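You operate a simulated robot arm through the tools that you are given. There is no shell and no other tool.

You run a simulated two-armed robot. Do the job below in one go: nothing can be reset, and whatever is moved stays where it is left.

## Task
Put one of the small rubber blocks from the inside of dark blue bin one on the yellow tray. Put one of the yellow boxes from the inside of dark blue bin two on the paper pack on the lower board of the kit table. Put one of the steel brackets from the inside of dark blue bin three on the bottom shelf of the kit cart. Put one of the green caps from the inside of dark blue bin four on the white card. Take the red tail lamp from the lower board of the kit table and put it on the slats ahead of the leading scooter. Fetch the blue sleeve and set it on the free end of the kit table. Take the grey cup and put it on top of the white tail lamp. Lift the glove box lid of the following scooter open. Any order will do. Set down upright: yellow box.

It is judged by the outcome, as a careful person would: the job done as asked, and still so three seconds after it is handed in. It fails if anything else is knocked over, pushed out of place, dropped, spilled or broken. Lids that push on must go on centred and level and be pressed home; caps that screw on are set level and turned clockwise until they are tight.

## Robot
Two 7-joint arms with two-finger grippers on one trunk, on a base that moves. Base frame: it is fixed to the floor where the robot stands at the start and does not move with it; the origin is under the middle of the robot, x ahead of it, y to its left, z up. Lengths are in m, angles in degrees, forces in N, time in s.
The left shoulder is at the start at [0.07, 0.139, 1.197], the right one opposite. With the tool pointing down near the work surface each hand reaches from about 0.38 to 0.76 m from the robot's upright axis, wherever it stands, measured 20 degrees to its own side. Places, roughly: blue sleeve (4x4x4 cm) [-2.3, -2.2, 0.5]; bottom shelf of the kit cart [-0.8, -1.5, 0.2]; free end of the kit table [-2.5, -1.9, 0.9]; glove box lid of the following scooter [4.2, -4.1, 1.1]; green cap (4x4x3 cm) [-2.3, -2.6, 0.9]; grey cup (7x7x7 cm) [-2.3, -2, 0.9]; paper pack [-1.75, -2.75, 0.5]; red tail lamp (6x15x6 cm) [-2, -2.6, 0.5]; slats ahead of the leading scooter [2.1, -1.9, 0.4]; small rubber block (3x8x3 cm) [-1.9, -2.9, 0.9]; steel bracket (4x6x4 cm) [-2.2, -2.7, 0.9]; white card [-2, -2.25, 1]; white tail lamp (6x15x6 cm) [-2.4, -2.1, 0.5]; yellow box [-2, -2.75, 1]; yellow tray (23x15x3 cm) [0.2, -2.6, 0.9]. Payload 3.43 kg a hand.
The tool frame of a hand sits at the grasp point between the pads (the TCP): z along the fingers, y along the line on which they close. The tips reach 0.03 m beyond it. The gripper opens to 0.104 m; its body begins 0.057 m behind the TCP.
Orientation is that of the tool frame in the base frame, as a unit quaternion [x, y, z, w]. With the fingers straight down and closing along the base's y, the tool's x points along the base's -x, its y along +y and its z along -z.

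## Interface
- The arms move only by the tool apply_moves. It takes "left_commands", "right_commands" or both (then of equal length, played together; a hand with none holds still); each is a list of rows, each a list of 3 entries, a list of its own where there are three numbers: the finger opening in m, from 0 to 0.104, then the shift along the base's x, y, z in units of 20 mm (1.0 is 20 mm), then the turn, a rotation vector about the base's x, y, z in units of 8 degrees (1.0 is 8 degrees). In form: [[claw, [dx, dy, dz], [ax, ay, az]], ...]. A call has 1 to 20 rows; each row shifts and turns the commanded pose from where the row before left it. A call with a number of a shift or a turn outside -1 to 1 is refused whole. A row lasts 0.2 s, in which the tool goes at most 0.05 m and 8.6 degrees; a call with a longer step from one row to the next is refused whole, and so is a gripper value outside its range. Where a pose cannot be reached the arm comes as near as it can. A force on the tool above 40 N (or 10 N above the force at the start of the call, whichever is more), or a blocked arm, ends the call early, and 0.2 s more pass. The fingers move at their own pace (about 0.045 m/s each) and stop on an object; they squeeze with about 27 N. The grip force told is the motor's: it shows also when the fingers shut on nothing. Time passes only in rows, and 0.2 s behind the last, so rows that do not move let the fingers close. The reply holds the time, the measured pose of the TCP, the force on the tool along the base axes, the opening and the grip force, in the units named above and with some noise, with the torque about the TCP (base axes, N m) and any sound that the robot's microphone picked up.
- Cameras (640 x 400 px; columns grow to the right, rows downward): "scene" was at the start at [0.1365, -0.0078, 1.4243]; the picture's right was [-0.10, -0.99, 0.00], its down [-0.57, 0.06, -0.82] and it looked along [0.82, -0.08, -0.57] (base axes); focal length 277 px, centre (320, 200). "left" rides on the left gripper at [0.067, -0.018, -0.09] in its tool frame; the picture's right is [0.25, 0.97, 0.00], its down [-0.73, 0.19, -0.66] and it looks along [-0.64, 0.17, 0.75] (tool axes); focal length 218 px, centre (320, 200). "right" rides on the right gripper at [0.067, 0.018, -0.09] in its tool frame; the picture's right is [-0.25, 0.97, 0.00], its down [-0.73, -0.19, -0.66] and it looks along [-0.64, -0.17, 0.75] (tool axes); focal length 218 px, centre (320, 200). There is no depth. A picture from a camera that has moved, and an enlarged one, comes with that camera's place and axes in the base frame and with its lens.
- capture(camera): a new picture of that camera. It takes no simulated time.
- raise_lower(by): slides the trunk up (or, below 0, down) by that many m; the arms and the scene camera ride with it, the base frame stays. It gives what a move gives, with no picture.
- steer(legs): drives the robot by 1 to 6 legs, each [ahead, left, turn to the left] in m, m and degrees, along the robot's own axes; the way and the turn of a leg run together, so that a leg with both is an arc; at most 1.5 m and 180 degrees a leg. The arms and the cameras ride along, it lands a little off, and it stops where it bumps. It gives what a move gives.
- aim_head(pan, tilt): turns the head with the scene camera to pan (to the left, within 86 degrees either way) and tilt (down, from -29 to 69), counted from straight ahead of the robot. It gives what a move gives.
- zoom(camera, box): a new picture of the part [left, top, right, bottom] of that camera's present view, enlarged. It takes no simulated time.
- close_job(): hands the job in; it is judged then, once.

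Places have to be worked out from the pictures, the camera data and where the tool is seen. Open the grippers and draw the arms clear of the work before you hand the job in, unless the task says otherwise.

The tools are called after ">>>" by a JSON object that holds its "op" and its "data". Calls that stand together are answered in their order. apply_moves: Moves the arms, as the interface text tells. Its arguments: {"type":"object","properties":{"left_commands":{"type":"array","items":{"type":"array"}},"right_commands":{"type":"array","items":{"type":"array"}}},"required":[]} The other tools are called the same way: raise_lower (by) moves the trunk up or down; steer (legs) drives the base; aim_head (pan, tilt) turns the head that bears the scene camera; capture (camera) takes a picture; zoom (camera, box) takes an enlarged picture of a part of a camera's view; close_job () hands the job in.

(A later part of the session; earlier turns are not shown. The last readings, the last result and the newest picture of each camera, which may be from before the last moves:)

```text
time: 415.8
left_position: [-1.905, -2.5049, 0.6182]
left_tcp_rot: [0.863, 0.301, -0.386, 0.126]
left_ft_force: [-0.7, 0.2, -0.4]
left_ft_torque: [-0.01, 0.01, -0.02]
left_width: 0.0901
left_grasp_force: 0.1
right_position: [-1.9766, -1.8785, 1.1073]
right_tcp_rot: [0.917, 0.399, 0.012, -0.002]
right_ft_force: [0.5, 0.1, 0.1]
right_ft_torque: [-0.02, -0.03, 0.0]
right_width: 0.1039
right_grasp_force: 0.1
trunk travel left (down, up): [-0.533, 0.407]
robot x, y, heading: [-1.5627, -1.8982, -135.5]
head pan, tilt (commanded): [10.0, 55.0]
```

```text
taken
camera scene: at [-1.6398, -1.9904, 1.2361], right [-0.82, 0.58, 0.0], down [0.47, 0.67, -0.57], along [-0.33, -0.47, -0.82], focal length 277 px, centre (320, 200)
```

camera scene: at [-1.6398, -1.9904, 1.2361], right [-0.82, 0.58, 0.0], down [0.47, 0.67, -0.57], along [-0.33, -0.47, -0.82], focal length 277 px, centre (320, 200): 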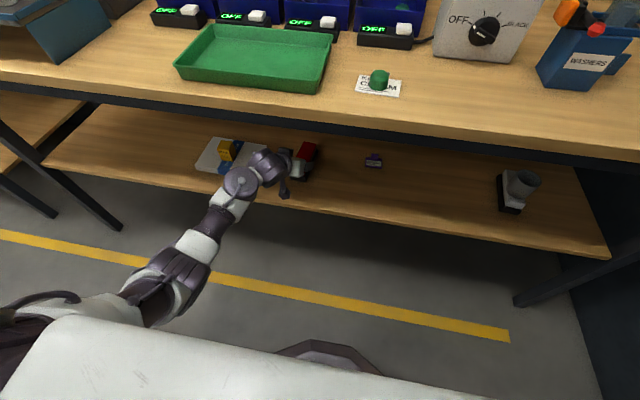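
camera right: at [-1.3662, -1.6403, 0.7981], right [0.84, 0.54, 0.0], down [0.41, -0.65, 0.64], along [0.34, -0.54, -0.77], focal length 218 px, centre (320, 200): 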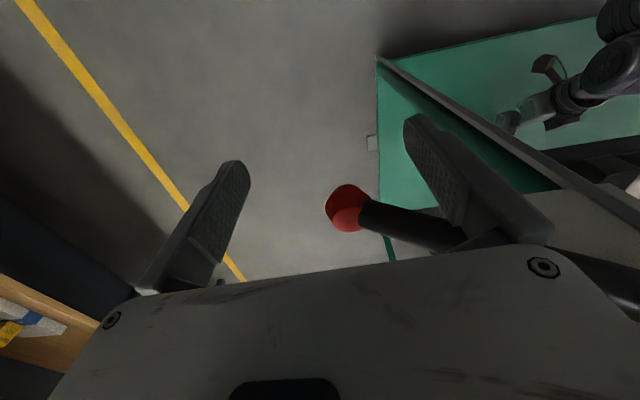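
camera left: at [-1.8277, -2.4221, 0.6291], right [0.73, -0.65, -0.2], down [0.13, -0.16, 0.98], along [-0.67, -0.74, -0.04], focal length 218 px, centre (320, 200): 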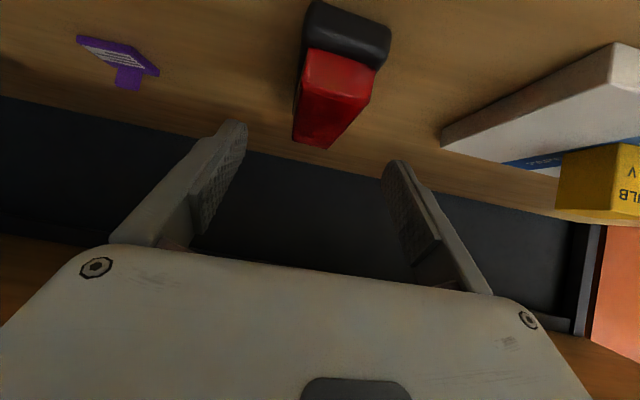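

The lamp is centred ahead. I advance along the tool axis (shifting 5 mm left) so the fingers straddle the lens.

>>> {"op": "apply_moves", "data": {"left_commands": [[0.09, [-0.694, -0.606, -0.84], [0, 0, 0]], [0.09, [-0.694, -0.606, -0.84], [0, 0, 0]], [0.09, [-0.694, -0.606, -0.84], [0, 0, 0]], [0.09, [0, 0, 0], [0, 0, 0]]]}}

>>> {"op": "capture", "data": {"camera": "left"}}

```text
time: 416.8
left_position: [-1.9471, -2.5404, 0.5695]
left_tcp_rot: [0.862, 0.302, -0.387, 0.127]
left_ft_force: [0.6, 0.4, -0.3]
left_ft_torque: [0.01, -0.02, -0.02]
left_width: 0.09
left_grasp_force: 0.0
right_position: [-1.9762, -1.8774, 1.1067]
right_tcp_rot: [0.917, 0.399, 0.012, -0.002]
right_ft_force: [-0.6, 0.1, 0.7]
right_ft_torque: [0.01, 0.0, 0.0]
right_width: 0.1039
right_grasp_force: 0.1
trunk travel left (down, up): [-0.533, 0.407]
robot x, y, heading: [-1.5606, -1.8963, -135.5]
head pan, tilt (commanded): [10.0, 55.0]
```

```text
taken
camera left: at [-1.8703, -2.4583, 0.5798], right [0.73, -0.65, -0.2], down [0.13, -0.16, 0.98], along [-0.67, -0.74, -0.04], focal length 218 px, centre (320, 200)
```

left: 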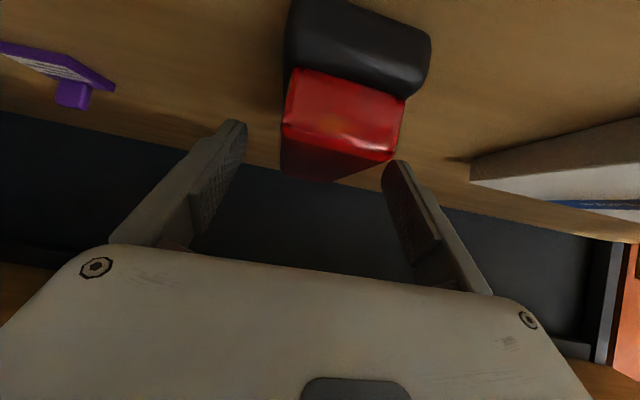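

The lens is already between the fingers but ~1 cm left of centre. I shift left and settle down to grip height.

>>> {"op": "apply_moves", "data": {"left_commands": [[0.09, [0.36, -0.36, 0], [0, 0, 0]], [0.09, [-0.36, -0.27, -0.45], [0, 0, 0]], [0.09, [-0.36, -0.27, -0.45], [0, 0, 0]], [0.09, [0, 0, 0], [0, 0, 0]]]}}

>>> {"op": "capture", "data": {"camera": "left"}}

>>> {"op": "zoom", "data": {"camera": "scene", "box": [220, 110, 380, 210]}}

```text
time: 417.8
left_position: [-1.9542, -2.5567, 0.55]
left_tcp_rot: [0.862, 0.302, -0.386, 0.128]
left_ft_force: [-0.6, -0.9, 0.1]
left_ft_torque: [-0.01, 0.01, 0.01]
left_width: 0.0899
left_grasp_force: 0.0
right_position: [-1.9762, -1.8778, 1.1071]
right_tcp_rot: [0.917, 0.399, 0.013, -0.002]
right_ft_force: [-1.1, -0.9, 0.1]
right_ft_torque: [-0.02, 0.02, 0.0]
right_width: 0.1039
right_grasp_force: 0.1
trunk travel left (down, up): [-0.533, 0.407]
robot x, y, heading: [-1.5611, -1.8967, -135.6]
head pan, tilt (commanded): [10.0, 55.0]
```

```text
taken
camera left: at [-1.8771, -2.4744, 0.5606], right [0.73, -0.65, -0.2], down [0.13, -0.16, 0.98], along [-0.67, -0.74, -0.04], focal length 218 px, centre (320, 200)
```

left: 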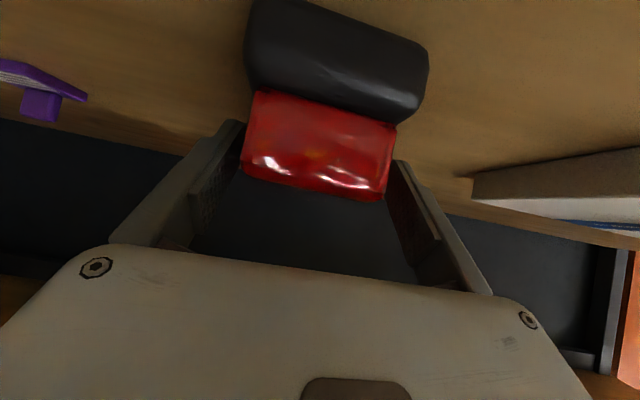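

```text
4.00 times, centred on (300, 160) of scene
camera zoom: at [-1.6399, -1.9905, 1.236], right [-0.82, 0.58, 0.0], down [0.47, 0.67, -0.57], along [-0.33, -0.47, -0.82], focal length 1107 px, centre (400, 360)
```

zoom: 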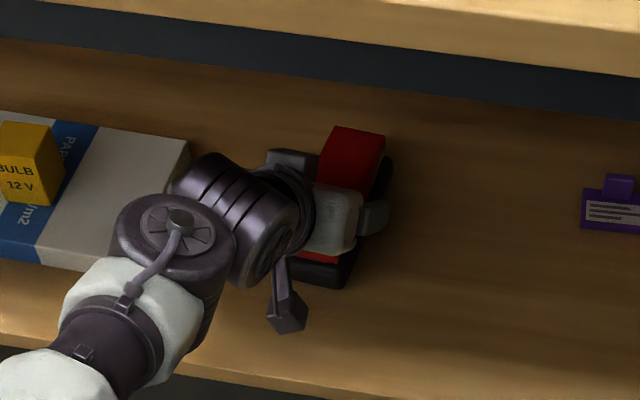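

Centred now. I close on the lens.

>>> {"op": "apply_moves", "data": {"left_commands": [[0.07, [0, 0, 0], [0, 0, 0]], [0.05, [0, 0, 0], [0, 0, 0]], [0.03, [0, 0, 0], [0, 0, 0]], [0.02, [0, 0, 0], [0, 0, 0]], [0.02, [0, 0, 0], [0, 0, 0]], [0.02, [0, 0, 0], [0, 0, 0]]]}}

>>> {"op": "capture", "data": {"camera": "left"}}

```text
time: 419.2
left_position: [-1.9537, -2.5565, 0.5504]
left_tcp_rot: [0.863, 0.302, -0.386, 0.127]
left_ft_force: [-0.8, 0.6, -0.8]
left_ft_torque: [0.06, 0.07, -0.02]
left_width: 0.0593
left_grasp_force: 27.0
right_position: [-1.9778, -1.8766, 1.1065]
right_tcp_rot: [0.917, 0.399, 0.013, -0.002]
right_ft_force: [-0.4, -0.3, 0.4]
right_ft_torque: [0.02, -0.01, 0.04]
right_width: 0.1037
right_grasp_force: 0.0
trunk travel left (down, up): [-0.533, 0.407]
robot x, y, heading: [-1.5629, -1.8972, -135.4]
head pan, tilt (commanded): [10.0, 55.0]
```

```text
taken
camera left: at [-1.8774, -2.4742, 0.5606], right [0.73, -0.65, -0.2], down [0.13, -0.16, 0.98], along [-0.67, -0.74, -0.04], focal length 218 px, centre (320, 200)
```

left: 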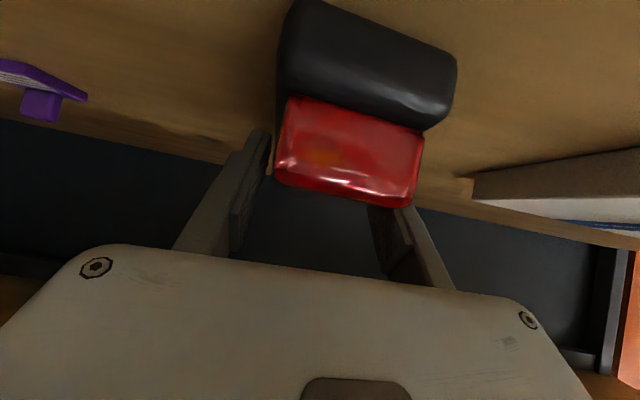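

The fingertips only catch the very top edge of the wider base. I open, lower 14 mm and re-grip for more overlap.

>>> {"op": "apply_moves", "data": {"left_commands": [[0.075, [0, 0, 0], [0, 0, 0]], [0.085, [0, 0, 0], [0, 0, 0]], [0.085, [0, 0, -0.35], [0, 0, 0]], [0.085, [0, 0, -0.35], [0, 0, 0]], [0.085, [0, 0, 0], [0, 0, 0]]]}}

>>> {"op": "capture", "data": {"camera": "left"}}

>>> {"op": "zoom", "data": {"camera": "scene", "box": [240, 110, 360, 185]}}

```text
time: 420.4
left_position: [-1.9523, -2.5574, 0.5354]
left_tcp_rot: [0.863, 0.301, -0.386, 0.126]
left_ft_force: [-0.5, -0.3, -0.4]
left_ft_torque: [-0.01, -0.03, 0.01]
left_width: 0.0851
left_grasp_force: 0.0
right_position: [-1.9783, -1.8784, 1.1063]
right_tcp_rot: [0.917, 0.399, 0.013, -0.001]
right_ft_force: [-0.3, 0.2, 0.3]
right_ft_torque: [0.0, 0.03, 0.02]
right_width: 0.104
right_grasp_force: 0.1
trunk travel left (down, up): [-0.533, 0.407]
robot x, y, heading: [-1.5627, -1.8979, -135.5]
head pan, tilt (commanded): [10.0, 55.0]
```

```text
taken
camera left: at [-1.8761, -2.4748, 0.5465], right [0.73, -0.65, -0.2], down [0.13, -0.16, 0.98], along [-0.67, -0.74, -0.04], focal length 218 px, centre (320, 200)
```

left: 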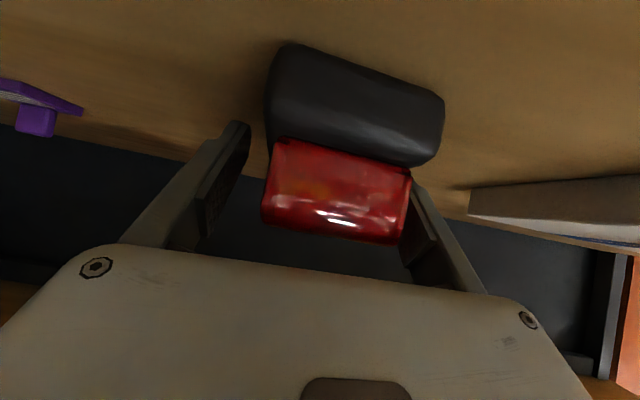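

```text
5.33 times, centred on (300, 148) of scene
camera zoom: at [-1.64, -1.9905, 1.236], right [-0.82, 0.58, 0.0], down [0.47, 0.67, -0.57], along [-0.33, -0.47, -0.82], focal length 1476 px, centre (427, 480)
```

zoom: 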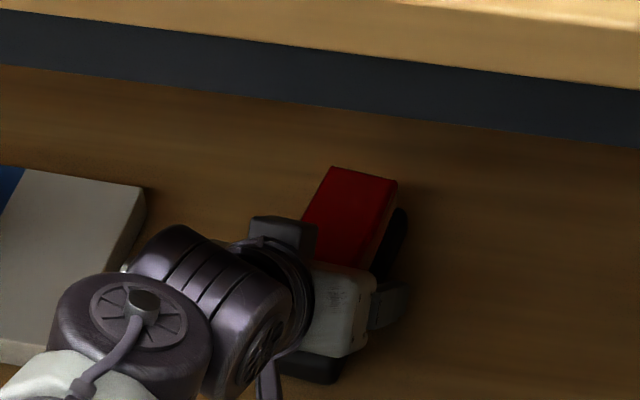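

Accounting for the camera offset, the lamp is actually ~8 mm right of my axis. I shift right 8 mm and close again.

>>> {"op": "apply_moves", "data": {"left_commands": [[0.085, [-0.28, 0.28, 0], [0, 0, 0]], [0.085, [0, 0, 0], [0, 0, 0]], [0.07, [0, 0, 0], [0, 0, 0]], [0.05, [0, 0, 0], [0, 0, 0]], [0.03, [0, 0, 0], [0, 0, 0]], [0.03, [0, 0, 0], [0, 0, 0]], [0.03, [0, 0, 0], [0, 0, 0]]]}}

>>> {"op": "capture", "data": {"camera": "left"}}

```text
time: 422.0
left_position: [-1.9584, -2.5523, 0.5357]
left_tcp_rot: [0.863, 0.302, -0.385, 0.127]
left_ft_force: [1.4, -1.2, -0.6]
left_ft_torque: [-0.09, -0.02, 0.06]
left_width: 0.0598
left_grasp_force: 27.0
right_position: [-1.9773, -1.8775, 1.1061]
right_tcp_rot: [0.917, 0.399, 0.013, -0.001]
right_ft_force: [0.2, 0.4, 0.0]
right_ft_torque: [0.01, 0.03, 0.05]
right_width: 0.1039
right_grasp_force: 0.1
trunk travel left (down, up): [-0.533, 0.407]
robot x, y, heading: [-1.5609, -1.8987, -135.3]
head pan, tilt (commanded): [10.0, 55.0]
```

```text
taken
camera left: at [-1.8813, -2.4693, 0.546], right [0.73, -0.65, -0.2], down [0.12, -0.16, 0.98], along [-0.67, -0.74, -0.04], focal length 218 px, centre (320, 200)
```

left: 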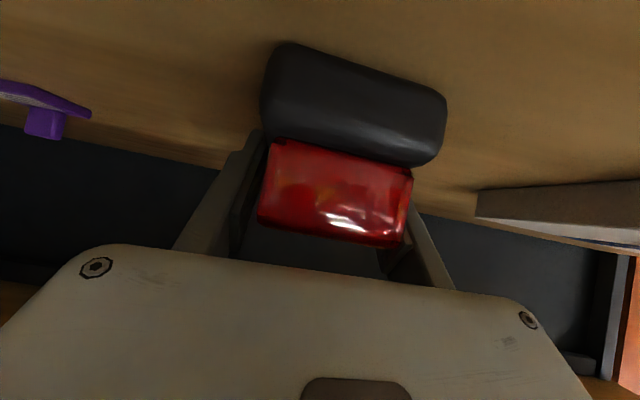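

Good grip on the 6 cm base. I lift 1.5 cm and check that the lamp follows.

>>> {"op": "apply_moves", "data": {"left_commands": [[0.03, [0, 0, 0.2], [0, 0, 0]], [0.03, [0, 0, 0.3], [0, 0, 0]], [0.03, [0, 0, 0.25], [0, 0, 0]], [0.03, [0, 0, 0], [0, 0, 0]]]}}

>>> {"op": "capture", "data": {"camera": "left"}}

```text
time: 423.0
left_position: [-1.9581, -2.5519, 0.5493]
left_tcp_rot: [0.863, 0.301, -0.386, 0.127]
left_ft_force: [-0.1, 0.4, -2.9]
left_ft_torque: [0.02, -0.04, 0.03]
left_width: 0.0594
left_grasp_force: 26.9
right_position: [-1.9778, -1.8782, 1.1063]
right_tcp_rot: [0.917, 0.399, 0.012, -0.003]
right_ft_force: [0.9, 0.3, 0.7]
right_ft_torque: [-0.01, -0.04, -0.04]
right_width: 0.1038
right_grasp_force: 0.1
trunk travel left (down, up): [-0.533, 0.407]
robot x, y, heading: [-1.5617, -1.8948, -135.3]
head pan, tilt (commanded): [10.0, 55.0]
```

```text
taken
camera left: at [-1.8816, -2.4701, 0.56], right [0.73, -0.65, -0.2], down [0.12, -0.16, 0.98], along [-0.67, -0.74, -0.04], focal length 218 px, centre (320, 200)
```

left: 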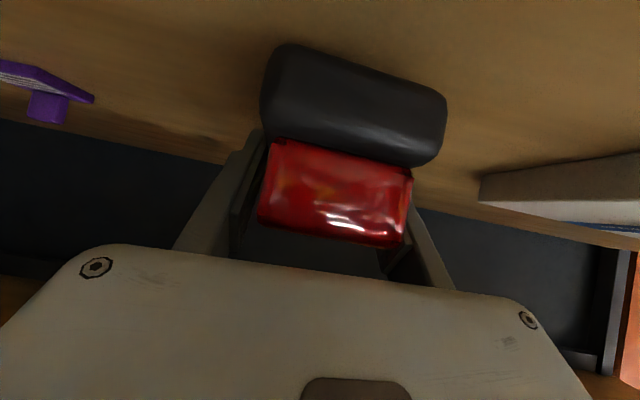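

The lamp hangs firmly (≈3 N). I retreat slowly out from under the table.

>>> {"op": "apply_moves", "data": {"left_commands": [[0.03, [0.5, 0.38, 0], [0, 0, 0]], [0.03, [0.68, 0.52, 0], [0, 0, 0]], [0.03, [0.68, 0.52, 0], [0, 0, 0]], [0.03, [0.68, 0.52, 0.1], [0, 0, 0]], [0.03, [0.68, 0.52, 0.1], [0, 0, 0]], [0.03, [0.68, 0.52, 0.1], [0, 0, 0]], [0.03, [0.68, 0.52, 0.1], [0, 0, 0]], [0.03, [0.68, 0.52, 0.1], [0, 0, 0]], [0.03, [0.68, 0.52, 0.1], [0, 0, 0]], [0.03, [0.68, 0.52, 0.1], [0, 0, 0]], [0.03, [0.68, 0.52, 0.1], [0, 0, 0]], [0.03, [0.68, 0.52, 0.1], [0, 0, 0]], [0.03, [0.68, 0.52, 0.1], [0, 0, 0]], [0.03, [0.68, 0.52, 0.1], [0, 0, 0]], [0.03, [0.68, 0.52, 0], [0, 0, 0]], [0.03, [0.68, 0.52, 0], [0, 0, 0]], [0.03, [0.68, 0.52, 0], [0, 0, 0]], [0.03, [0.6, 0.46, 0], [0, 0, 0]], [0.03, [0, 0, 0], [0, 0, 0]]]}}

>>> {"op": "capture", "data": {"camera": "left"}}

>>> {"op": "capture", "data": {"camera": "scene"}}

```text
time: 427.0
left_position: [-1.719, -2.3675, 0.572]
left_tcp_rot: [0.863, 0.302, -0.386, 0.127]
left_ft_force: [-0.7, -0.6, -2.6]
left_ft_torque: [0.0, -0.07, -0.03]
left_width: 0.0596
left_grasp_force: 27.0
right_position: [-1.977, -1.8787, 1.1065]
right_tcp_rot: [0.917, 0.399, 0.014, -0.003]
right_ft_force: [-0.6, 0.0, -0.4]
right_ft_torque: [0.0, -0.04, 0.03]
right_width: 0.1041
right_grasp_force: 0.1
trunk travel left (down, up): [-0.533, 0.407]
robot x, y, heading: [-1.5617, -1.8952, -135.3]
head pan, tilt (commanded): [10.0, 55.0]
```

```text
taken
camera left: at [-1.6426, -2.285, 0.5828], right [0.73, -0.65, -0.2], down [0.12, -0.16, 0.98], along [-0.67, -0.74, -0.04], focal length 218 px, centre (320, 200)
```

left: 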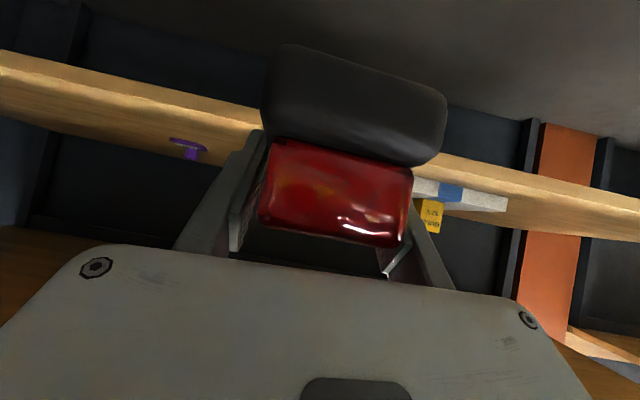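

```text
taken
camera scene: at [-1.6404, -1.9909, 1.2359], right [-0.82, 0.58, 0.0], down [0.47, 0.67, -0.57], along [-0.33, -0.47, -0.82], focal length 277 px, centre (320, 200)
```

scene: 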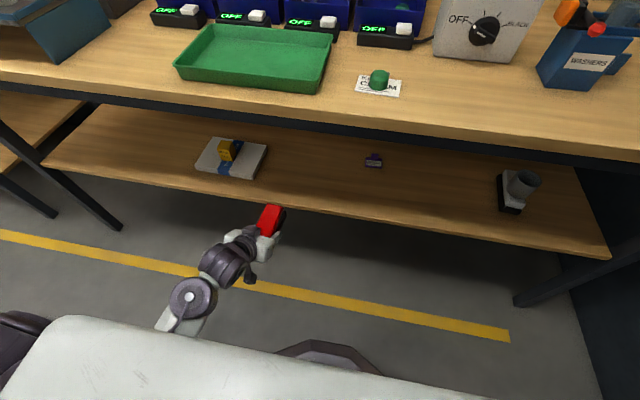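

The lamp is out and secure; the placed cup, box and cap are undisturbed. Now I travel to the conveyor: raise the trunk, shift right, and turn right 180° to face away from the table.

>>> {"op": "raise_lower", "data": {"by": 0.25}}

>>> {"op": "steer", "data": {"legs": [[0, -0.14, 0], [0, 0, -60]]}}

>>> {"op": "capture", "data": {"camera": "scene"}}

```text
time: 429.6
left_position: [-1.7192, -2.3675, 0.8209]
left_tcp_rot: [0.862, 0.302, -0.386, 0.127]
left_ft_force: [0.2, 0.2, -2.4]
left_ft_torque: [0.02, -0.08, 0.01]
left_width: 0.0597
left_grasp_force: 27.4
right_position: [-1.977, -1.8772, 1.3561]
right_tcp_rot: [0.917, 0.399, 0.013, -0.002]
right_ft_force: [0.2, -0.4, 0.5]
right_ft_torque: [-0.01, 0.01, 0.02]
right_width: 0.1039
right_grasp_force: 0.1
trunk travel left (down, up): [-0.783, 0.157]
robot x, y, heading: [-1.5647, -1.8979, -135.2]
head pan, tilt (commanded): [10.0, 55.0]
```

```text
time: 433.5
left_position: [-2.1445, -1.9018, 0.8207]
left_tcp_rot: [0.899, -0.163, -0.398, -0.08]
left_ft_force: [-0.1, -0.3, -2.0]
left_ft_torque: [-0.03, -0.03, 0.0]
left_width: 0.0595
left_grasp_force: 27.1
right_position: [-1.8554, -1.431, 1.3568]
right_tcp_rot: [0.994, -0.106, 0.012, 0.006]
right_ft_force: [0.4, 0.8, -0.2]
right_ft_torque: [0.04, 0.0, 0.01]
right_width: 0.1039
right_grasp_force: 0.0
trunk travel left (down, up): [-0.783, 0.157]
robot x, y, heading: [-1.6635, -1.8011, 165.3]
head pan, tilt (commanded): [10.0, 55.0]
```

```text
taken
camera scene: at [-1.7821, -1.7783, 1.486], right [0.08, 1.0, 0.0], down [0.82, -0.07, -0.57], along [-0.57, 0.05, -0.82], focal length 277 px, centre (320, 200)
```

scene: 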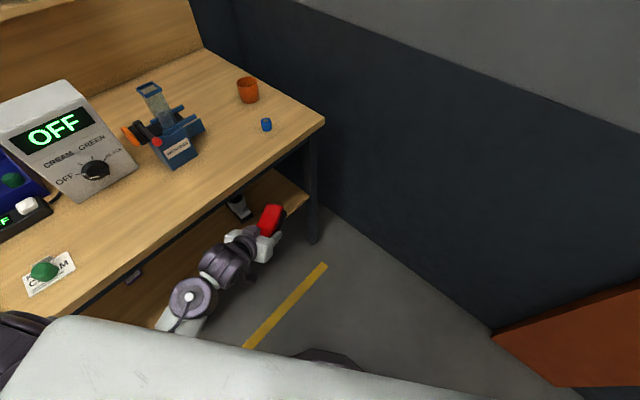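

No contact. I continue turning right to face away from the table.

>>> {"op": "steer", "data": {"legs": [[0, 0, -60], [0, 0, -60.3]]}}

>>> {"op": "aim_head", "data": {"pan": -20, "tilt": 40}}

>>> {"op": "capture", "data": {"camera": "scene"}}

```text
time: 439.2
left_position: [-1.5125, -1.3249, 0.8228]
left_tcp_rot: [-0.311, 0.86, 0.131, 0.384]
left_ft_force: [0.4, -0.2, -1.9]
left_ft_torque: [-0.06, 0.07, 0.01]
left_width: 0.0598
left_grasp_force: 26.6
right_position: [-1.2437, -1.8096, 1.3559]
right_tcp_rot: [-0.409, 0.913, -0.002, -0.012]
right_ft_force: [-0.3, 0.9, -0.5]
right_ft_torque: [0.03, -0.03, 0.0]
right_width: 0.1039
right_grasp_force: 0.1
trunk travel left (down, up): [-0.783, 0.157]
robot x, y, heading: [-1.6568, -1.7958, 45.8]
head pan, tilt (commanded): [10.0, 55.0]
```

```text
time: 440.1
left_position: [-1.5114, -1.3248, 0.8221]
left_tcp_rot: [-0.312, 0.859, 0.131, 0.384]
left_ft_force: [0.7, -0.9, -2.6]
left_ft_torque: [0.01, 0.06, -0.01]
left_width: 0.0597
left_grasp_force: 26.5
right_position: [-1.2433, -1.8083, 1.356]
right_tcp_rot: [-0.409, 0.913, -0.002, -0.013]
right_ft_force: [0.9, -0.2, -0.7]
right_ft_torque: [-0.02, -0.02, 0.03]
right_width: 0.1041
right_grasp_force: 0.1
trunk travel left (down, up): [-0.783, 0.157]
robot x, y, heading: [-1.6579, -1.7961, 45.7]
head pan, tilt (commanded): [-20.0, 40.0]
```

```text
taken
camera scene: at [-1.5498, -1.7233, 1.5066], right [0.44, -0.9, 0.0], down [-0.58, -0.28, -0.77], along [0.69, 0.33, -0.64], focal length 277 px, centre (320, 200)
```

scene: 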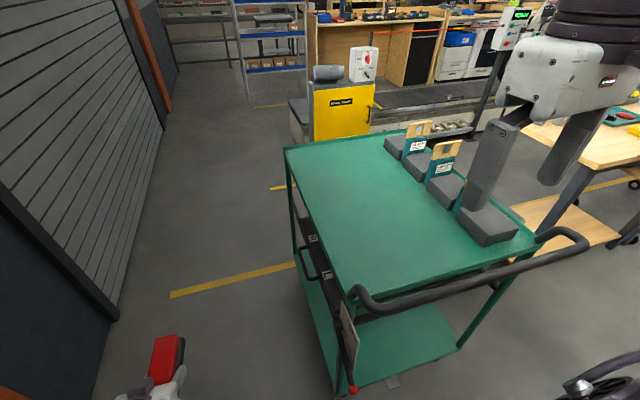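

Path ahead along the shutter side is clear. I shift 0.2 m left and drive forward past the cart.

>>> {"op": "steer", "data": {"legs": [[0, 0.2, 0], [0, 0, -0.7], [1.0, 0, 0], [0.7, 0, 0]]}}

>>> {"op": "aim_head", "data": {"pan": -50, "tilt": 35}}

>>> {"op": "capture", "data": {"camera": "scene"}}

```text
time: 450.3
left_position: [-0.4557, 0.0243, 0.8226]
left_tcp_rot: [-0.303, 0.862, 0.127, 0.386]
left_ft_force: [0.5, -0.9, -2.2]
left_ft_torque: [0.01, 0.06, -0.02]
left_width: 0.0597
left_grasp_force: 26.9
right_position: [-0.1964, -0.4646, 1.3577]
right_tcp_rot: [-0.4, 0.916, -0.002, -0.013]
right_ft_force: [0.6, 0.6, 0.3]
right_ft_torque: [0.02, 0.0, -0.01]
right_width: 0.1041
right_grasp_force: 0.0
trunk travel left (down, up): [-0.783, 0.157]
robot x, y, heading: [-0.6097, -0.4463, 44.9]
head pan, tilt (commanded): [-20.0, 40.0]
```

```text
time: 451.2
left_position: [-0.4544, 0.0243, 0.8225]
left_tcp_rot: [-0.303, 0.863, 0.126, 0.385]
left_ft_force: [0.0, 0.2, -1.9]
left_ft_torque: [-0.06, 0.03, -0.01]
left_width: 0.0599
left_grasp_force: 26.2
right_position: [-0.1954, -0.4646, 1.3574]
right_tcp_rot: [-0.4, 0.916, -0.001, -0.012]
right_ft_force: [0.3, -0.1, -0.4]
right_ft_torque: [0.0, 0.03, 0.0]
right_width: 0.1038
right_grasp_force: 0.0
trunk travel left (down, up): [-0.783, 0.157]
robot x, y, heading: [-0.6134, -0.4463, 44.7]
head pan, tilt (commanded): [-50.0, 35.0]
```

```text
taken
camera scene: at [-0.4899, -0.417, 1.5142], right [-0.09, -1.0, 0.0], down [-0.57, 0.05, -0.82], along [0.82, -0.07, -0.57], focal length 277 px, centre (320, 200)
```

scene: 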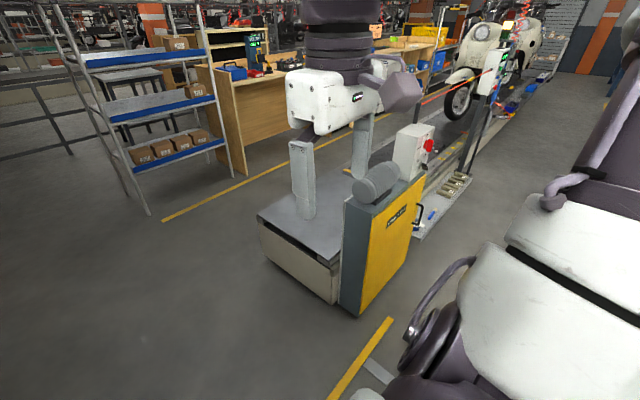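

I'm at u 0.12, v 0.75 by the conveyor's end. The lineside ledge is on the right side. I turn right 90° and advance along the aisle between conveyor and table 2 to look at the slats.

>>> {"op": "steer", "data": {"legs": [[0, 0, -45], [0, 0, -44.7], [0.5, -0.1, 0]]}}

>>> {"op": "aim_head", "data": {"pan": 15, "tilt": 25}}

>>> {"op": "capture", "data": {"camera": "scene"}}

```text
time: 458.4
left_position: [0.1566, -1.0189, 0.821]
left_tcp_rot: [0.387, 0.828, -0.179, 0.363]
left_ft_force: [-0.5, -0.1, -2.7]
left_ft_torque: [0.05, 0.01, -0.02]
left_width: 0.0595
left_grasp_force: 27.1
right_position: [-0.3263, -1.2873, 1.3575]
right_tcp_rot: [0.357, 0.934, 0.007, -0.01]
right_ft_force: [0.1, 1.0, 0.1]
right_ft_torque: [-0.03, 0.02, 0.01]
right_width: 0.1038
right_grasp_force: 0.1
trunk travel left (down, up): [-0.783, 0.157]
robot x, y, heading: [-0.3147, -0.8724, -44.1]
head pan, tilt (commanded): [-50.0, 35.0]
```

```text
time: 459.7
left_position: [0.1578, -1.0199, 0.8216]
left_tcp_rot: [0.388, 0.828, -0.179, 0.363]
left_ft_force: [-0.7, 0.0, -1.1]
left_ft_torque: [0.03, 0.01, 0.04]
left_width: 0.0596
left_grasp_force: 27.6
right_position: [-0.3268, -1.2874, 1.3573]
right_tcp_rot: [0.356, 0.934, 0.008, -0.01]
right_ft_force: [-0.9, -0.1, 0.2]
right_ft_torque: [0.03, -0.03, -0.01]
right_width: 0.1038
right_grasp_force: 0.1
trunk travel left (down, up): [-0.783, 0.157]
robot x, y, heading: [-0.3116, -0.87, -44.3]
head pan, tilt (commanded): [15.0, 25.0]
```

```text
taken
camera scene: at [-0.2003, -0.9503, 1.5299], right [-0.49, -0.87, 0.0], down [-0.37, 0.21, -0.91], along [0.79, -0.44, -0.42], focal length 277 px, centre (320, 200)
```

scene: 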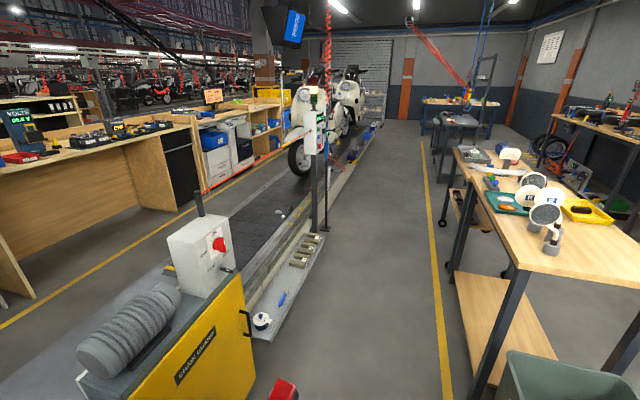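

I can see the slat belt, a control post at u≈−2.55 and the leading scooter's wheel at u≈−3.4. I drive ~2.65 m along the aisle to stand beside the free slats.

>>> {"op": "steer", "data": {"legs": [[0, 0, -0.7], [1.4, 0, 0], [1.25, 0, 0]]}}

>>> {"op": "aim_head", "data": {"pan": 60, "tilt": 35}}

>>> {"op": "capture", "data": {"camera": "scene"}}

```text
time: 473.0
left_position: [2.0314, -2.9106, 0.821]
left_tcp_rot: [0.398, 0.823, -0.184, 0.361]
left_ft_force: [0.4, 0.1, -1.8]
left_ft_torque: [-0.01, 0.02, 0.02]
left_width: 0.0597
left_grasp_force: 27.3
right_position: [1.5411, -3.1673, 1.3571]
right_tcp_rot: [0.368, 0.93, 0.009, -0.01]
right_ft_force: [1.0, 0.4, 0.5]
right_ft_torque: [-0.02, -0.01, 0.02]
right_width: 0.104
right_grasp_force: 0.0
trunk travel left (down, up): [-0.783, 0.157]
robot x, y, heading: [1.5623, -2.7471, -45.6]
head pan, tilt (commanded): [15.0, 25.0]
```

```text
time: 474.1
left_position: [2.0318, -2.911, 0.8206]
left_tcp_rot: [0.398, 0.823, -0.183, 0.361]
left_ft_force: [0.7, 0.5, -2.4]
left_ft_torque: [0.05, 0.03, 0.01]
left_width: 0.0597
left_grasp_force: 27.3
right_position: [1.5414, -3.1679, 1.3563]
right_tcp_rot: [0.369, 0.93, 0.008, -0.01]
right_ft_force: [-0.4, 0.0, 0.1]
right_ft_torque: [0.02, -0.02, -0.01]
right_width: 0.1039
right_grasp_force: 0.0
trunk travel left (down, up): [-0.783, 0.157]
robot x, y, heading: [1.5614, -2.7499, -45.7]
head pan, tilt (commanded): [60.0, 35.0]
```

```text
taken
camera scene: at [1.6818, -2.7639, 1.5143], right [0.25, -0.97, 0.0], down [-0.56, -0.14, -0.82], along [0.79, 0.2, -0.57], focal length 277 px, centre (320, 200)
```

scene: 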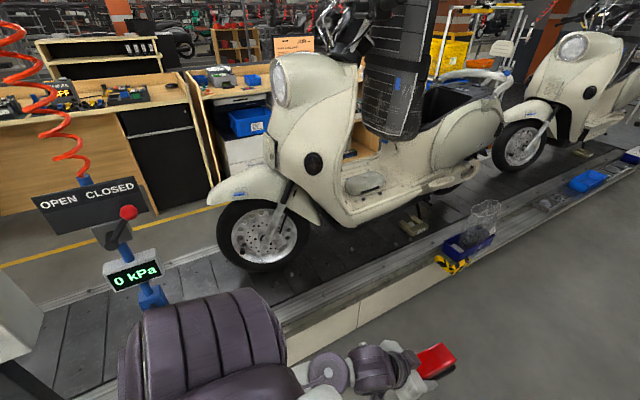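

An air-valve station (u≈−2.97) and a control post (u≈−2.6) stand on this side right by the target, so I'll place the lamp from the conveyor's other side, which is free. I reverse along the aisle, go around the conveyor's end.

>>> {"op": "steer", "data": {"legs": [[0, 0, 0.6], [-1.5, 0, 0], [-1.5, 0, 0]]}}

>>> {"op": "aim_head", "data": {"pan": 50, "tilt": 30}}

>>> {"op": "capture", "data": {"camera": "scene"}}

```text
time: 488.8
left_position: [-0.1294, -0.8375, 0.823]
left_tcp_rot: [0.377, 0.833, -0.175, 0.366]
left_ft_force: [-0.2, 0.0, -3.0]
left_ft_torque: [0.06, 0.05, -0.02]
left_width: 0.0599
left_grasp_force: 27.5
right_position: [-0.6071, -1.1174, 1.3572]
right_tcp_rot: [0.344, 0.939, 0.007, -0.011]
right_ft_force: [1.5, -0.1, -0.3]
right_ft_torque: [-0.01, -0.01, -0.04]
right_width: 0.104
right_grasp_force: 0.1
trunk travel left (down, up): [-0.783, 0.157]
robot x, y, heading: [-0.6077, -0.7005, -42.6]
head pan, tilt (commanded): [60.0, 35.0]
```

```text
time: 489.5
left_position: [-0.1292, -0.836, 0.8221]
left_tcp_rot: [0.377, 0.832, -0.175, 0.366]
left_ft_force: [-0.1, 0.4, -2.6]
left_ft_torque: [0.05, 0.06, -0.02]
left_width: 0.0598
left_grasp_force: 27.2
right_position: [-0.6059, -1.118, 1.3565]
right_tcp_rot: [0.345, 0.938, 0.007, -0.01]
right_ft_force: [-0.2, -0.4, 0.5]
right_ft_torque: [-0.02, 0.01, 0.03]
right_width: 0.104
right_grasp_force: 0.1
trunk travel left (down, up): [-0.783, 0.157]
robot x, y, heading: [-0.6063, -0.7011, -42.5]
head pan, tilt (commanded): [50.0, 30.0]
```

```text
taken
camera scene: at [-0.4813, -0.722, 1.522], right [0.13, -0.99, 0.0], down [-0.5, -0.06, -0.87], along [0.86, 0.11, -0.5], focal length 277 px, centre (320, 200)
```

scene: 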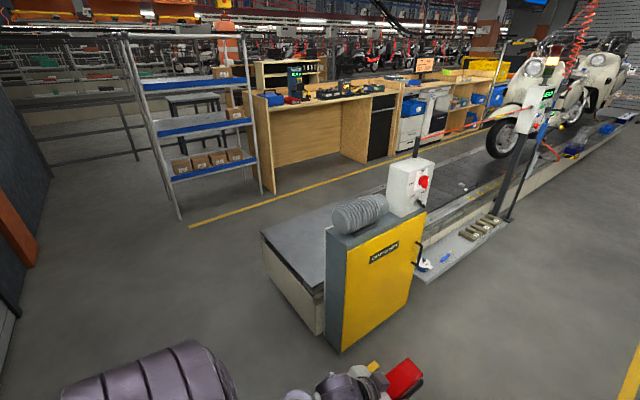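

The way around the conveyor's end is open. I straighten, back up slightly, and slide left to the far-side lane.

>>> {"op": "steer", "data": {"legs": [[0, 0, -2.5], [-0.1, 0, 0], [0, 1.4, 0], [0, 0.52, 0]]}}

>>> {"op": "aim_head", "data": {"pan": 0, "tilt": 25}}

>>> {"op": "capture", "data": {"camera": "scene"}}

```text
time: 500.2
left_position: [1.1828, 0.483, 0.8218]
left_tcp_rot: [0.417, 0.814, -0.192, 0.356]
left_ft_force: [0.0, 0.4, -2.9]
left_ft_torque: [0.07, 0.01, -0.02]
left_width: 0.0594
left_grasp_force: 27.2
right_position: [0.6802, 0.2502, 1.3561]
right_tcp_rot: [0.39, 0.921, 0.008, -0.01]
right_ft_force: [0.6, 1.1, 0.4]
right_ft_torque: [0.01, 0.0, -0.01]
right_width: 0.1042
right_grasp_force: 0.0
trunk travel left (down, up): [-0.783, 0.157]
robot x, y, heading: [0.7206, 0.6648, -48.4]
head pan, tilt (commanded): [50.0, 30.0]
```

```text
time: 501.4
left_position: [1.1834, 0.4837, 0.8218]
left_tcp_rot: [0.418, 0.813, -0.193, 0.357]
left_ft_force: [-0.7, 0.4, -2.6]
left_ft_torque: [0.05, 0.03, 0.02]
left_width: 0.0596
left_grasp_force: 27.3
right_position: [0.682, 0.2503, 1.3561]
right_tcp_rot: [0.39, 0.921, 0.007, -0.01]
right_ft_force: [-0.7, 0.3, -0.9]
right_ft_torque: [0.0, -0.02, 0.0]
right_width: 0.1043
right_grasp_force: 0.1
trunk travel left (down, up): [-0.783, 0.157]
robot x, y, heading: [0.7182, 0.6678, -48.3]
head pan, tilt (commanded): [0.0, 25.0]
```

```text
taken
camera scene: at [0.8158, 0.5604, 1.53], right [-0.75, -0.67, 0.0], down [-0.28, 0.32, -0.91], along [0.6, -0.68, -0.42], focal length 277 px, centre (320, 200)
```

scene: 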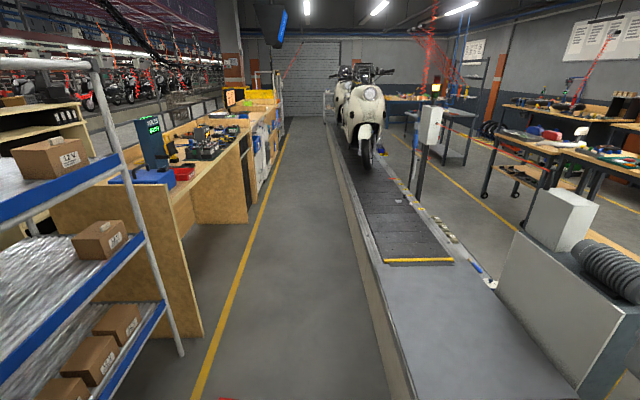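

The far-side lane is clear; the conveyor runs at heading ≈−46.5°. I align and drive 2.6 m along it.

>>> {"op": "steer", "data": {"legs": [[0, 0, 1.8], [1.3, 0, 0], [1.3, 0, 0]]}}

>>> {"op": "aim_head", "data": {"pan": -60, "tilt": 35}}

>>> {"op": "capture", "data": {"camera": "scene"}}

```text
time: 514.5
left_position: [2.9167, -1.4646, 0.8221]
left_tcp_rot: [0.423, 0.81, -0.195, 0.356]
left_ft_force: [-0.4, 0.6, -2.7]
left_ft_torque: [0.05, 0.03, 0.0]
left_width: 0.0595
left_grasp_force: 27.0
right_position: [2.4117, -1.6907, 1.356]
right_tcp_rot: [0.396, 0.918, 0.007, -0.01]
right_ft_force: [0.6, -0.2, -0.8]
right_ft_torque: [0.03, 0.0, -0.03]
right_width: 0.1039
right_grasp_force: 0.1
trunk travel left (down, up): [-0.783, 0.157]
robot x, y, heading: [2.4593, -1.2774, -49.2]
head pan, tilt (commanded): [0.0, 25.0]
```

```text
time: 515.8
left_position: [2.9174, -1.4646, 0.8219]
left_tcp_rot: [0.422, 0.811, -0.194, 0.355]
left_ft_force: [-0.2, 0.3, -2.5]
left_ft_torque: [0.04, 0.02, -0.01]
left_width: 0.0597
left_grasp_force: 26.8
right_position: [2.4126, -1.6907, 1.3567]
right_tcp_rot: [0.396, 0.918, 0.008, -0.01]
right_ft_force: [0.2, 0.9, 0.0]
right_ft_torque: [0.03, 0.0, -0.02]
right_width: 0.1042
right_grasp_force: 0.0
trunk travel left (down, up): [-0.783, 0.157]
robot x, y, heading: [2.4577, -1.2764, -49.0]
head pan, tilt (commanded): [-60.0, 35.0]
```

```text
taken
camera scene: at [2.4614, -1.3974, 1.5142], right [-0.95, 0.32, 0.0], down [0.19, 0.54, -0.82], along [-0.27, -0.77, -0.57], focal length 277 px, centre (320, 200)
```

scene: 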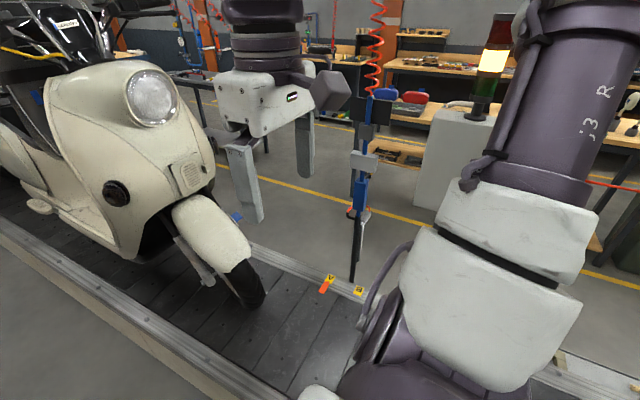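

The slats ahead of the leading scooter's wheel are right beside me. I turn right ~86° to face the conveyor.

>>> {"op": "steer", "data": {"legs": [[0, 0, -43], [0, 0, -43]]}}

>>> {"op": "aim_head", "data": {"pan": 15, "tilt": 50}}

>>> {"op": "capture", "data": {"camera": "scene"}}

>>> {"op": "capture", "data": {"camera": "left"}}

```text
time: 520.1
left_position: [2.3129, -1.7506, 0.8208]
left_tcp_rot: [0.859, 0.313, -0.383, 0.131]
left_ft_force: [0.6, 0.6, -2.9]
left_ft_torque: [0.02, -0.1, -0.01]
left_width: 0.0595
left_grasp_force: 26.7
right_position: [2.0426, -1.2691, 1.3572]
right_tcp_rot: [0.911, 0.411, 0.013, -0.001]
right_ft_force: [0.6, 0.1, 0.2]
right_ft_torque: [0.01, 0.0, 0.0]
right_width: 0.1042
right_grasp_force: 0.0
trunk travel left (down, up): [-0.783, 0.157]
robot x, y, heading: [2.4561, -1.2784, -133.8]
head pan, tilt (commanded): [-60.0, 35.0]
```

```text
time: 521.5
left_position: [2.3135, -1.7506, 0.8212]
left_tcp_rot: [0.859, 0.312, -0.384, 0.131]
left_ft_force: [-0.7, 0.5, -2.7]
left_ft_torque: [0.05, -0.05, 0.0]
left_width: 0.0594
left_grasp_force: 26.9
right_position: [2.0419, -1.2687, 1.3569]
right_tcp_rot: [0.912, 0.411, 0.012, -0.002]
right_ft_force: [0.0, 0.4, 0.8]
right_ft_torque: [0.01, 0.01, 0.01]
right_width: 0.104
right_grasp_force: 0.1
trunk travel left (down, up): [-0.783, 0.157]
robot x, y, heading: [2.4574, -1.2791, -133.8]
head pan, tilt (commanded): [15.0, 50.0]
```

```text
taken
camera scene: at [2.3845, -1.3799, 1.4925], right [-0.88, 0.48, 0.0], down [0.37, 0.67, -0.64], along [-0.31, -0.56, -0.77], focal length 277 px, centre (320, 200)
```

scene: 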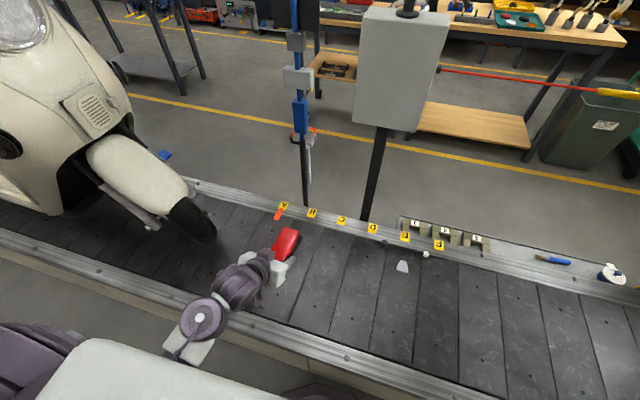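

```text
taken
camera left: at [2.3869, -1.6662, 0.8325], right [0.75, -0.63, -0.2], down [0.13, -0.16, 0.98], along [-0.65, -0.76, -0.04], focal length 218 px, centre (320, 200)
```

left: 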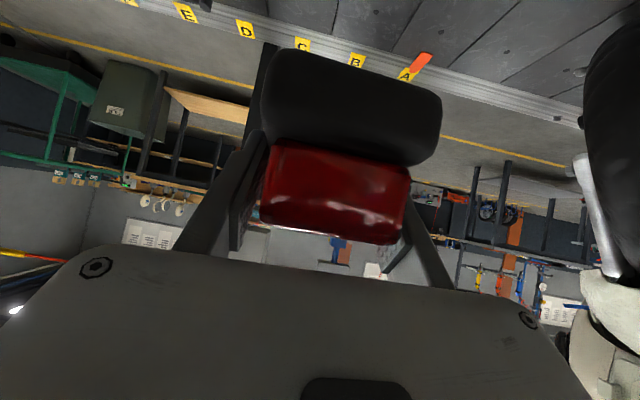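

The free slats lie ahead (nominal spot is just right of the lamp, near label C). I lower the trunk 0.3 m and look again.

>>> {"op": "raise_lower", "data": {"by": -0.3}}

>>> {"op": "capture", "data": {"camera": "scene"}}

>>> {"op": "capture", "data": {"camera": "left"}}

```text
time: 524.5
left_position: [2.3124, -1.7494, 0.5218]
left_tcp_rot: [0.859, 0.313, -0.383, 0.13]
left_ft_force: [-0.4, 0.0, -2.4]
left_ft_torque: [0.07, -0.05, 0.01]
left_width: 0.0593
left_grasp_force: 27.0
right_position: [2.0415, -1.2683, 1.0565]
right_tcp_rot: [0.912, 0.41, 0.013, -0.002]
right_ft_force: [-0.3, -0.6, -0.2]
right_ft_torque: [-0.01, -0.02, 0.01]
right_width: 0.1041
right_grasp_force: 0.0
trunk travel left (down, up): [-0.483, 0.457]
robot x, y, heading: [2.4574, -1.2776, -133.8]
head pan, tilt (commanded): [15.0, 50.0]
```

```text
taken
camera scene: at [2.3847, -1.3798, 1.1925], right [-0.88, 0.48, 0.0], down [0.37, 0.67, -0.64], along [-0.31, -0.56, -0.77], focal length 277 px, centre (320, 200)
```

scene: 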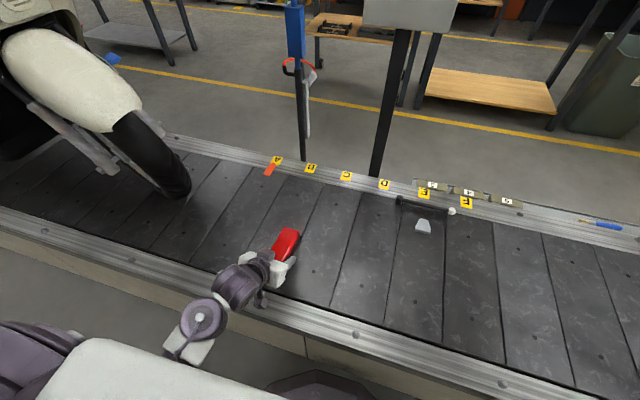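

```text
taken
camera left: at [2.387, -1.666, 0.5325], right [0.75, -0.63, -0.2], down [0.13, -0.16, 0.98], along [-0.65, -0.76, -0.04], focal length 218 px, centre (320, 200)
```

left: 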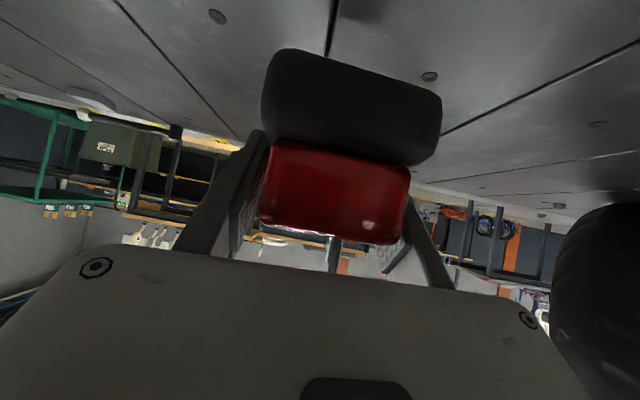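

Slat surface is at z≈0.41. I extend the hand so the lamp comes over (2.1, −1.9).

>>> {"op": "apply_moves", "data": {"left_commands": [[0.03, [-0.6, -0.42, 0], [0, 0, 0]], [0.03, [-0.8, -0.565, 0], [0, 0, 0]], [0.03, [-0.8, -0.565, 0], [0, 0, 0]], [0.03, [-0.8, -0.565, 0], [0, 0, 0]], [0.03, [-0.8, -0.565, 0], [0, 0, 0]], [0.03, [-0.8, -0.565, 0], [0, 0, 0]], [0.03, [-0.8, -0.565, 0], [0, 0, 0]], [0.03, [-0.8, -0.565, 0], [0, 0, 0]], [0.03, [-0.8, -0.565, 0], [0, 0, 0]], [0.03, [-0.8, -0.565, 0], [0, 0, 0]], [0.03, [-0.8, -0.565, 0], [0, 0, 0]], [0.03, [-0.8, -0.565, 0], [0, 0, 0]], [0.03, [-0.7, -0.495, 0], [0, 0, 0]], [0.03, [0, 0, -0.8], [0, 0, 0]], [0.03, [0, 0, -0.8], [0, 0, 0]], [0.03, [0, 0, 0], [0, 0, 0]]]}}

>>> {"op": "capture", "data": {"camera": "scene"}}

>>> {"op": "capture", "data": {"camera": "left"}}

```text
time: 528.0
left_position: [2.1082, -1.8936, 0.4888]
left_tcp_rot: [0.859, 0.313, -0.383, 0.131]
left_ft_force: [0.2, -0.3, -2.7]
left_ft_torque: [0.06, -0.03, 0.04]
left_width: 0.0596
left_grasp_force: 27.1
right_position: [2.0424, -1.2673, 1.0566]
right_tcp_rot: [0.912, 0.41, 0.012, -0.002]
right_ft_force: [-0.1, 0.7, -0.3]
right_ft_torque: [-0.02, -0.02, 0.01]
right_width: 0.1042
right_grasp_force: 0.0
trunk travel left (down, up): [-0.483, 0.457]
robot x, y, heading: [2.4553, -1.2764, -133.9]
head pan, tilt (commanded): [15.0, 50.0]
```

```text
taken
camera scene: at [2.3846, -1.3798, 1.1925], right [-0.88, 0.48, 0.0], down [0.37, 0.67, -0.64], along [-0.31, -0.56, -0.77], focal length 277 px, centre (320, 200)
```

scene: 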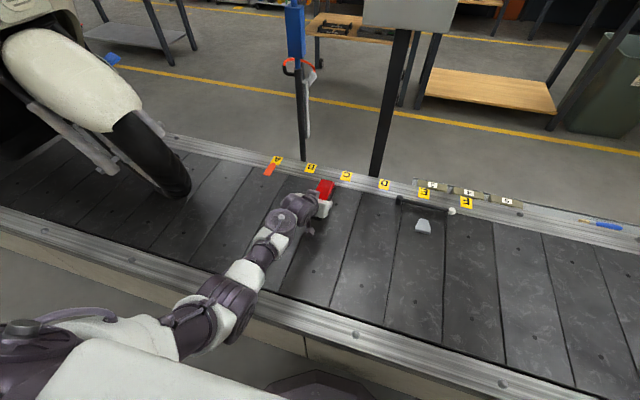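

```text
taken
camera left: at [2.184, -1.8087, 0.4998], right [0.75, -0.63, -0.2], down [0.13, -0.16, 0.98], along [-0.65, -0.76, -0.04], focal length 218 px, centre (320, 200)
```

left: 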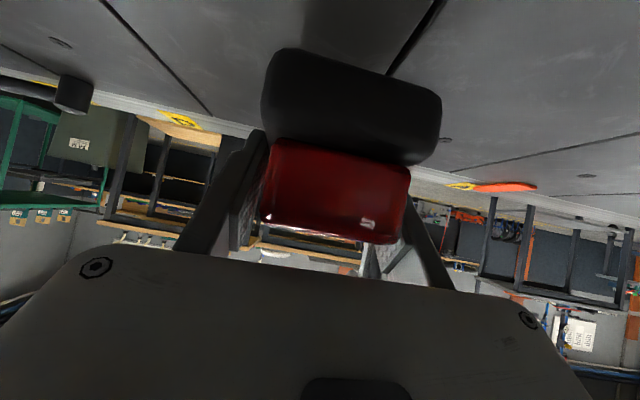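

The lamp is above the belt, its far end ~6 cm from the far rail. I pull back 2 cm and lower to contact.

>>> {"op": "apply_moves", "data": {"left_commands": [[0.03, [0.75, 0.6, 0], [0, 0, 0]], [0.03, [0, 0, -0.6], [0, 0, 0]], [0.03, [0, 0, -0.6], [0, 0, 0]], [0.03, [0, 0, -0.3], [0, 0, 0]], [0.03, [0, 0, 0], [0, 0, 0]]]}}

```text
time: 529.1
left_position: [2.126, -1.8806, 0.4586]
left_tcp_rot: [0.859, 0.313, -0.384, 0.131]
left_ft_force: [0.1, -0.3, -1.7]
left_ft_torque: [0.01, -0.05, 0.05]
left_width: 0.0597
left_grasp_force: 26.9
right_position: [2.0413, -1.268, 1.056]
right_tcp_rot: [0.912, 0.411, 0.013, -0.002]
right_ft_force: [0.0, -0.3, 0.1]
right_ft_torque: [0.0, 0.01, 0.0]
right_width: 0.1042
right_grasp_force: 0.0
trunk travel left (down, up): [-0.483, 0.457]
robot x, y, heading: [2.4601, -1.282, -133.6]
head pan, tilt (commanded): [15.0, 50.0]
```

>>> {"op": "apply_moves", "data": {"left_commands": [[0.03, [0, 0, -0.2], [0, 0, 0]], [0.03, [0, 0, -0.2], [0, 0, 0]], [0.03, [0, 0, -0.1], [0, 0, 0]], [0.03, [0, 0, 0], [0, 0, 0]]]}}

```text
time: 530.1
left_position: [2.1246, -1.8822, 0.4563]
left_tcp_rot: [0.856, 0.313, -0.388, 0.134]
left_ft_force: [4.1, -1.1, 28.8]
left_ft_torque: [-0.6, 0.1, -0.1]
left_width: 0.0595
left_grasp_force: 26.7
right_position: [2.0436, -1.2646, 1.0578]
right_tcp_rot: [0.912, 0.411, 0.011, 0.0]
right_ft_force: [0.1, 0.4, 0.0]
right_ft_torque: [-0.02, 0.0, -0.03]
right_width: 0.1041
right_grasp_force: 0.0
trunk travel left (down, up): [-0.483, 0.457]
robot x, y, heading: [2.4592, -1.2756, -133.7]
head pan, tilt (commanded): [15.0, 50.0]
```

Contact with the slats. I relieve the pressure, open the fingers and withdraw up and back.

>>> {"op": "apply_moves", "data": {"left_commands": [[0.03, [0, 0, 0.3], [0, 0, 0]], [0.03, [0, 0, 0], [0, 0, 0]], [0.065, [0, 0, 0], [0, 0, 0]], [0.075, [0, 0, 0], [0, 0, 0]], [0.09, [0, 0, 0], [0, 0, 0]], [0.09, [0, 0, 0], [0, 0, 0]], [0.09, [0.58, 0.46, 0.67], [0, 0, 0]], [0.09, [0.58, 0.46, 0.67], [0, 0, 0]], [0.09, [0.58, 0.46, 0.67], [0, 0, 0]], [0.09, [0.58, 0.46, 0.67], [0, 0, 0]], [0.09, [0.58, 0.46, 0.67], [0, 0, 0]], [0.09, [0.58, 0.46, 0.67], [0, 0, 0]], [0.09, [0, 0, 0], [0, 0, 0]]]}}

>>> {"op": "capture", "data": {"camera": "scene"}}

>>> {"op": "capture", "data": {"camera": "left"}}

```text
time: 533.0
left_position: [2.1956, -1.826, 0.536]
left_tcp_rot: [0.859, 0.313, -0.384, 0.132]
left_ft_force: [0.8, -0.7, 0.1]
left_ft_torque: [-0.02, -0.03, 0.02]
left_width: 0.0901
left_grasp_force: 0.0
right_position: [2.0415, -1.2688, 1.0582]
right_tcp_rot: [0.912, 0.41, 0.014, -0.002]
right_ft_force: [0.5, -0.3, 0.4]
right_ft_torque: [0.02, -0.02, 0.0]
right_width: 0.1041
right_grasp_force: 0.1
trunk travel left (down, up): [-0.483, 0.457]
robot x, y, heading: [2.4595, -1.2793, -134.0]
head pan, tilt (commanded): [15.0, 50.0]
```

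```text
taken
camera scene: at [2.3844, -1.3798, 1.1925], right [-0.88, 0.48, 0.0], down [0.37, 0.67, -0.64], along [-0.31, -0.56, -0.77], focal length 277 px, centre (320, 200)
```

scene: 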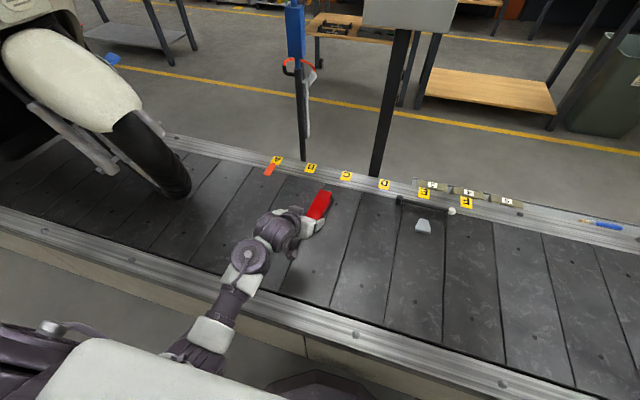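

```text
taken
camera left: at [2.2701, -1.7411, 0.5478], right [0.75, -0.63, -0.2], down [0.13, -0.16, 0.98], along [-0.65, -0.76, -0.04], focal length 218 px, centre (320, 200)
```

left: 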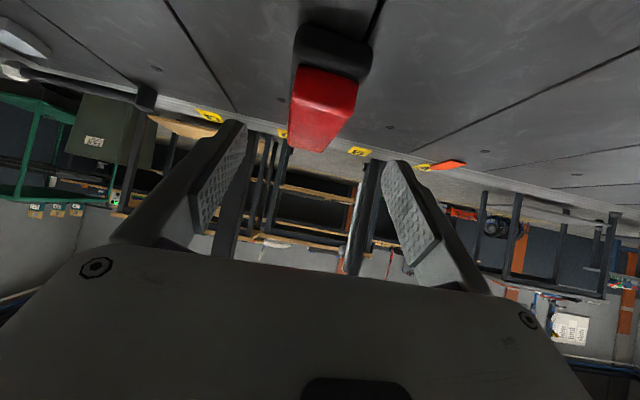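

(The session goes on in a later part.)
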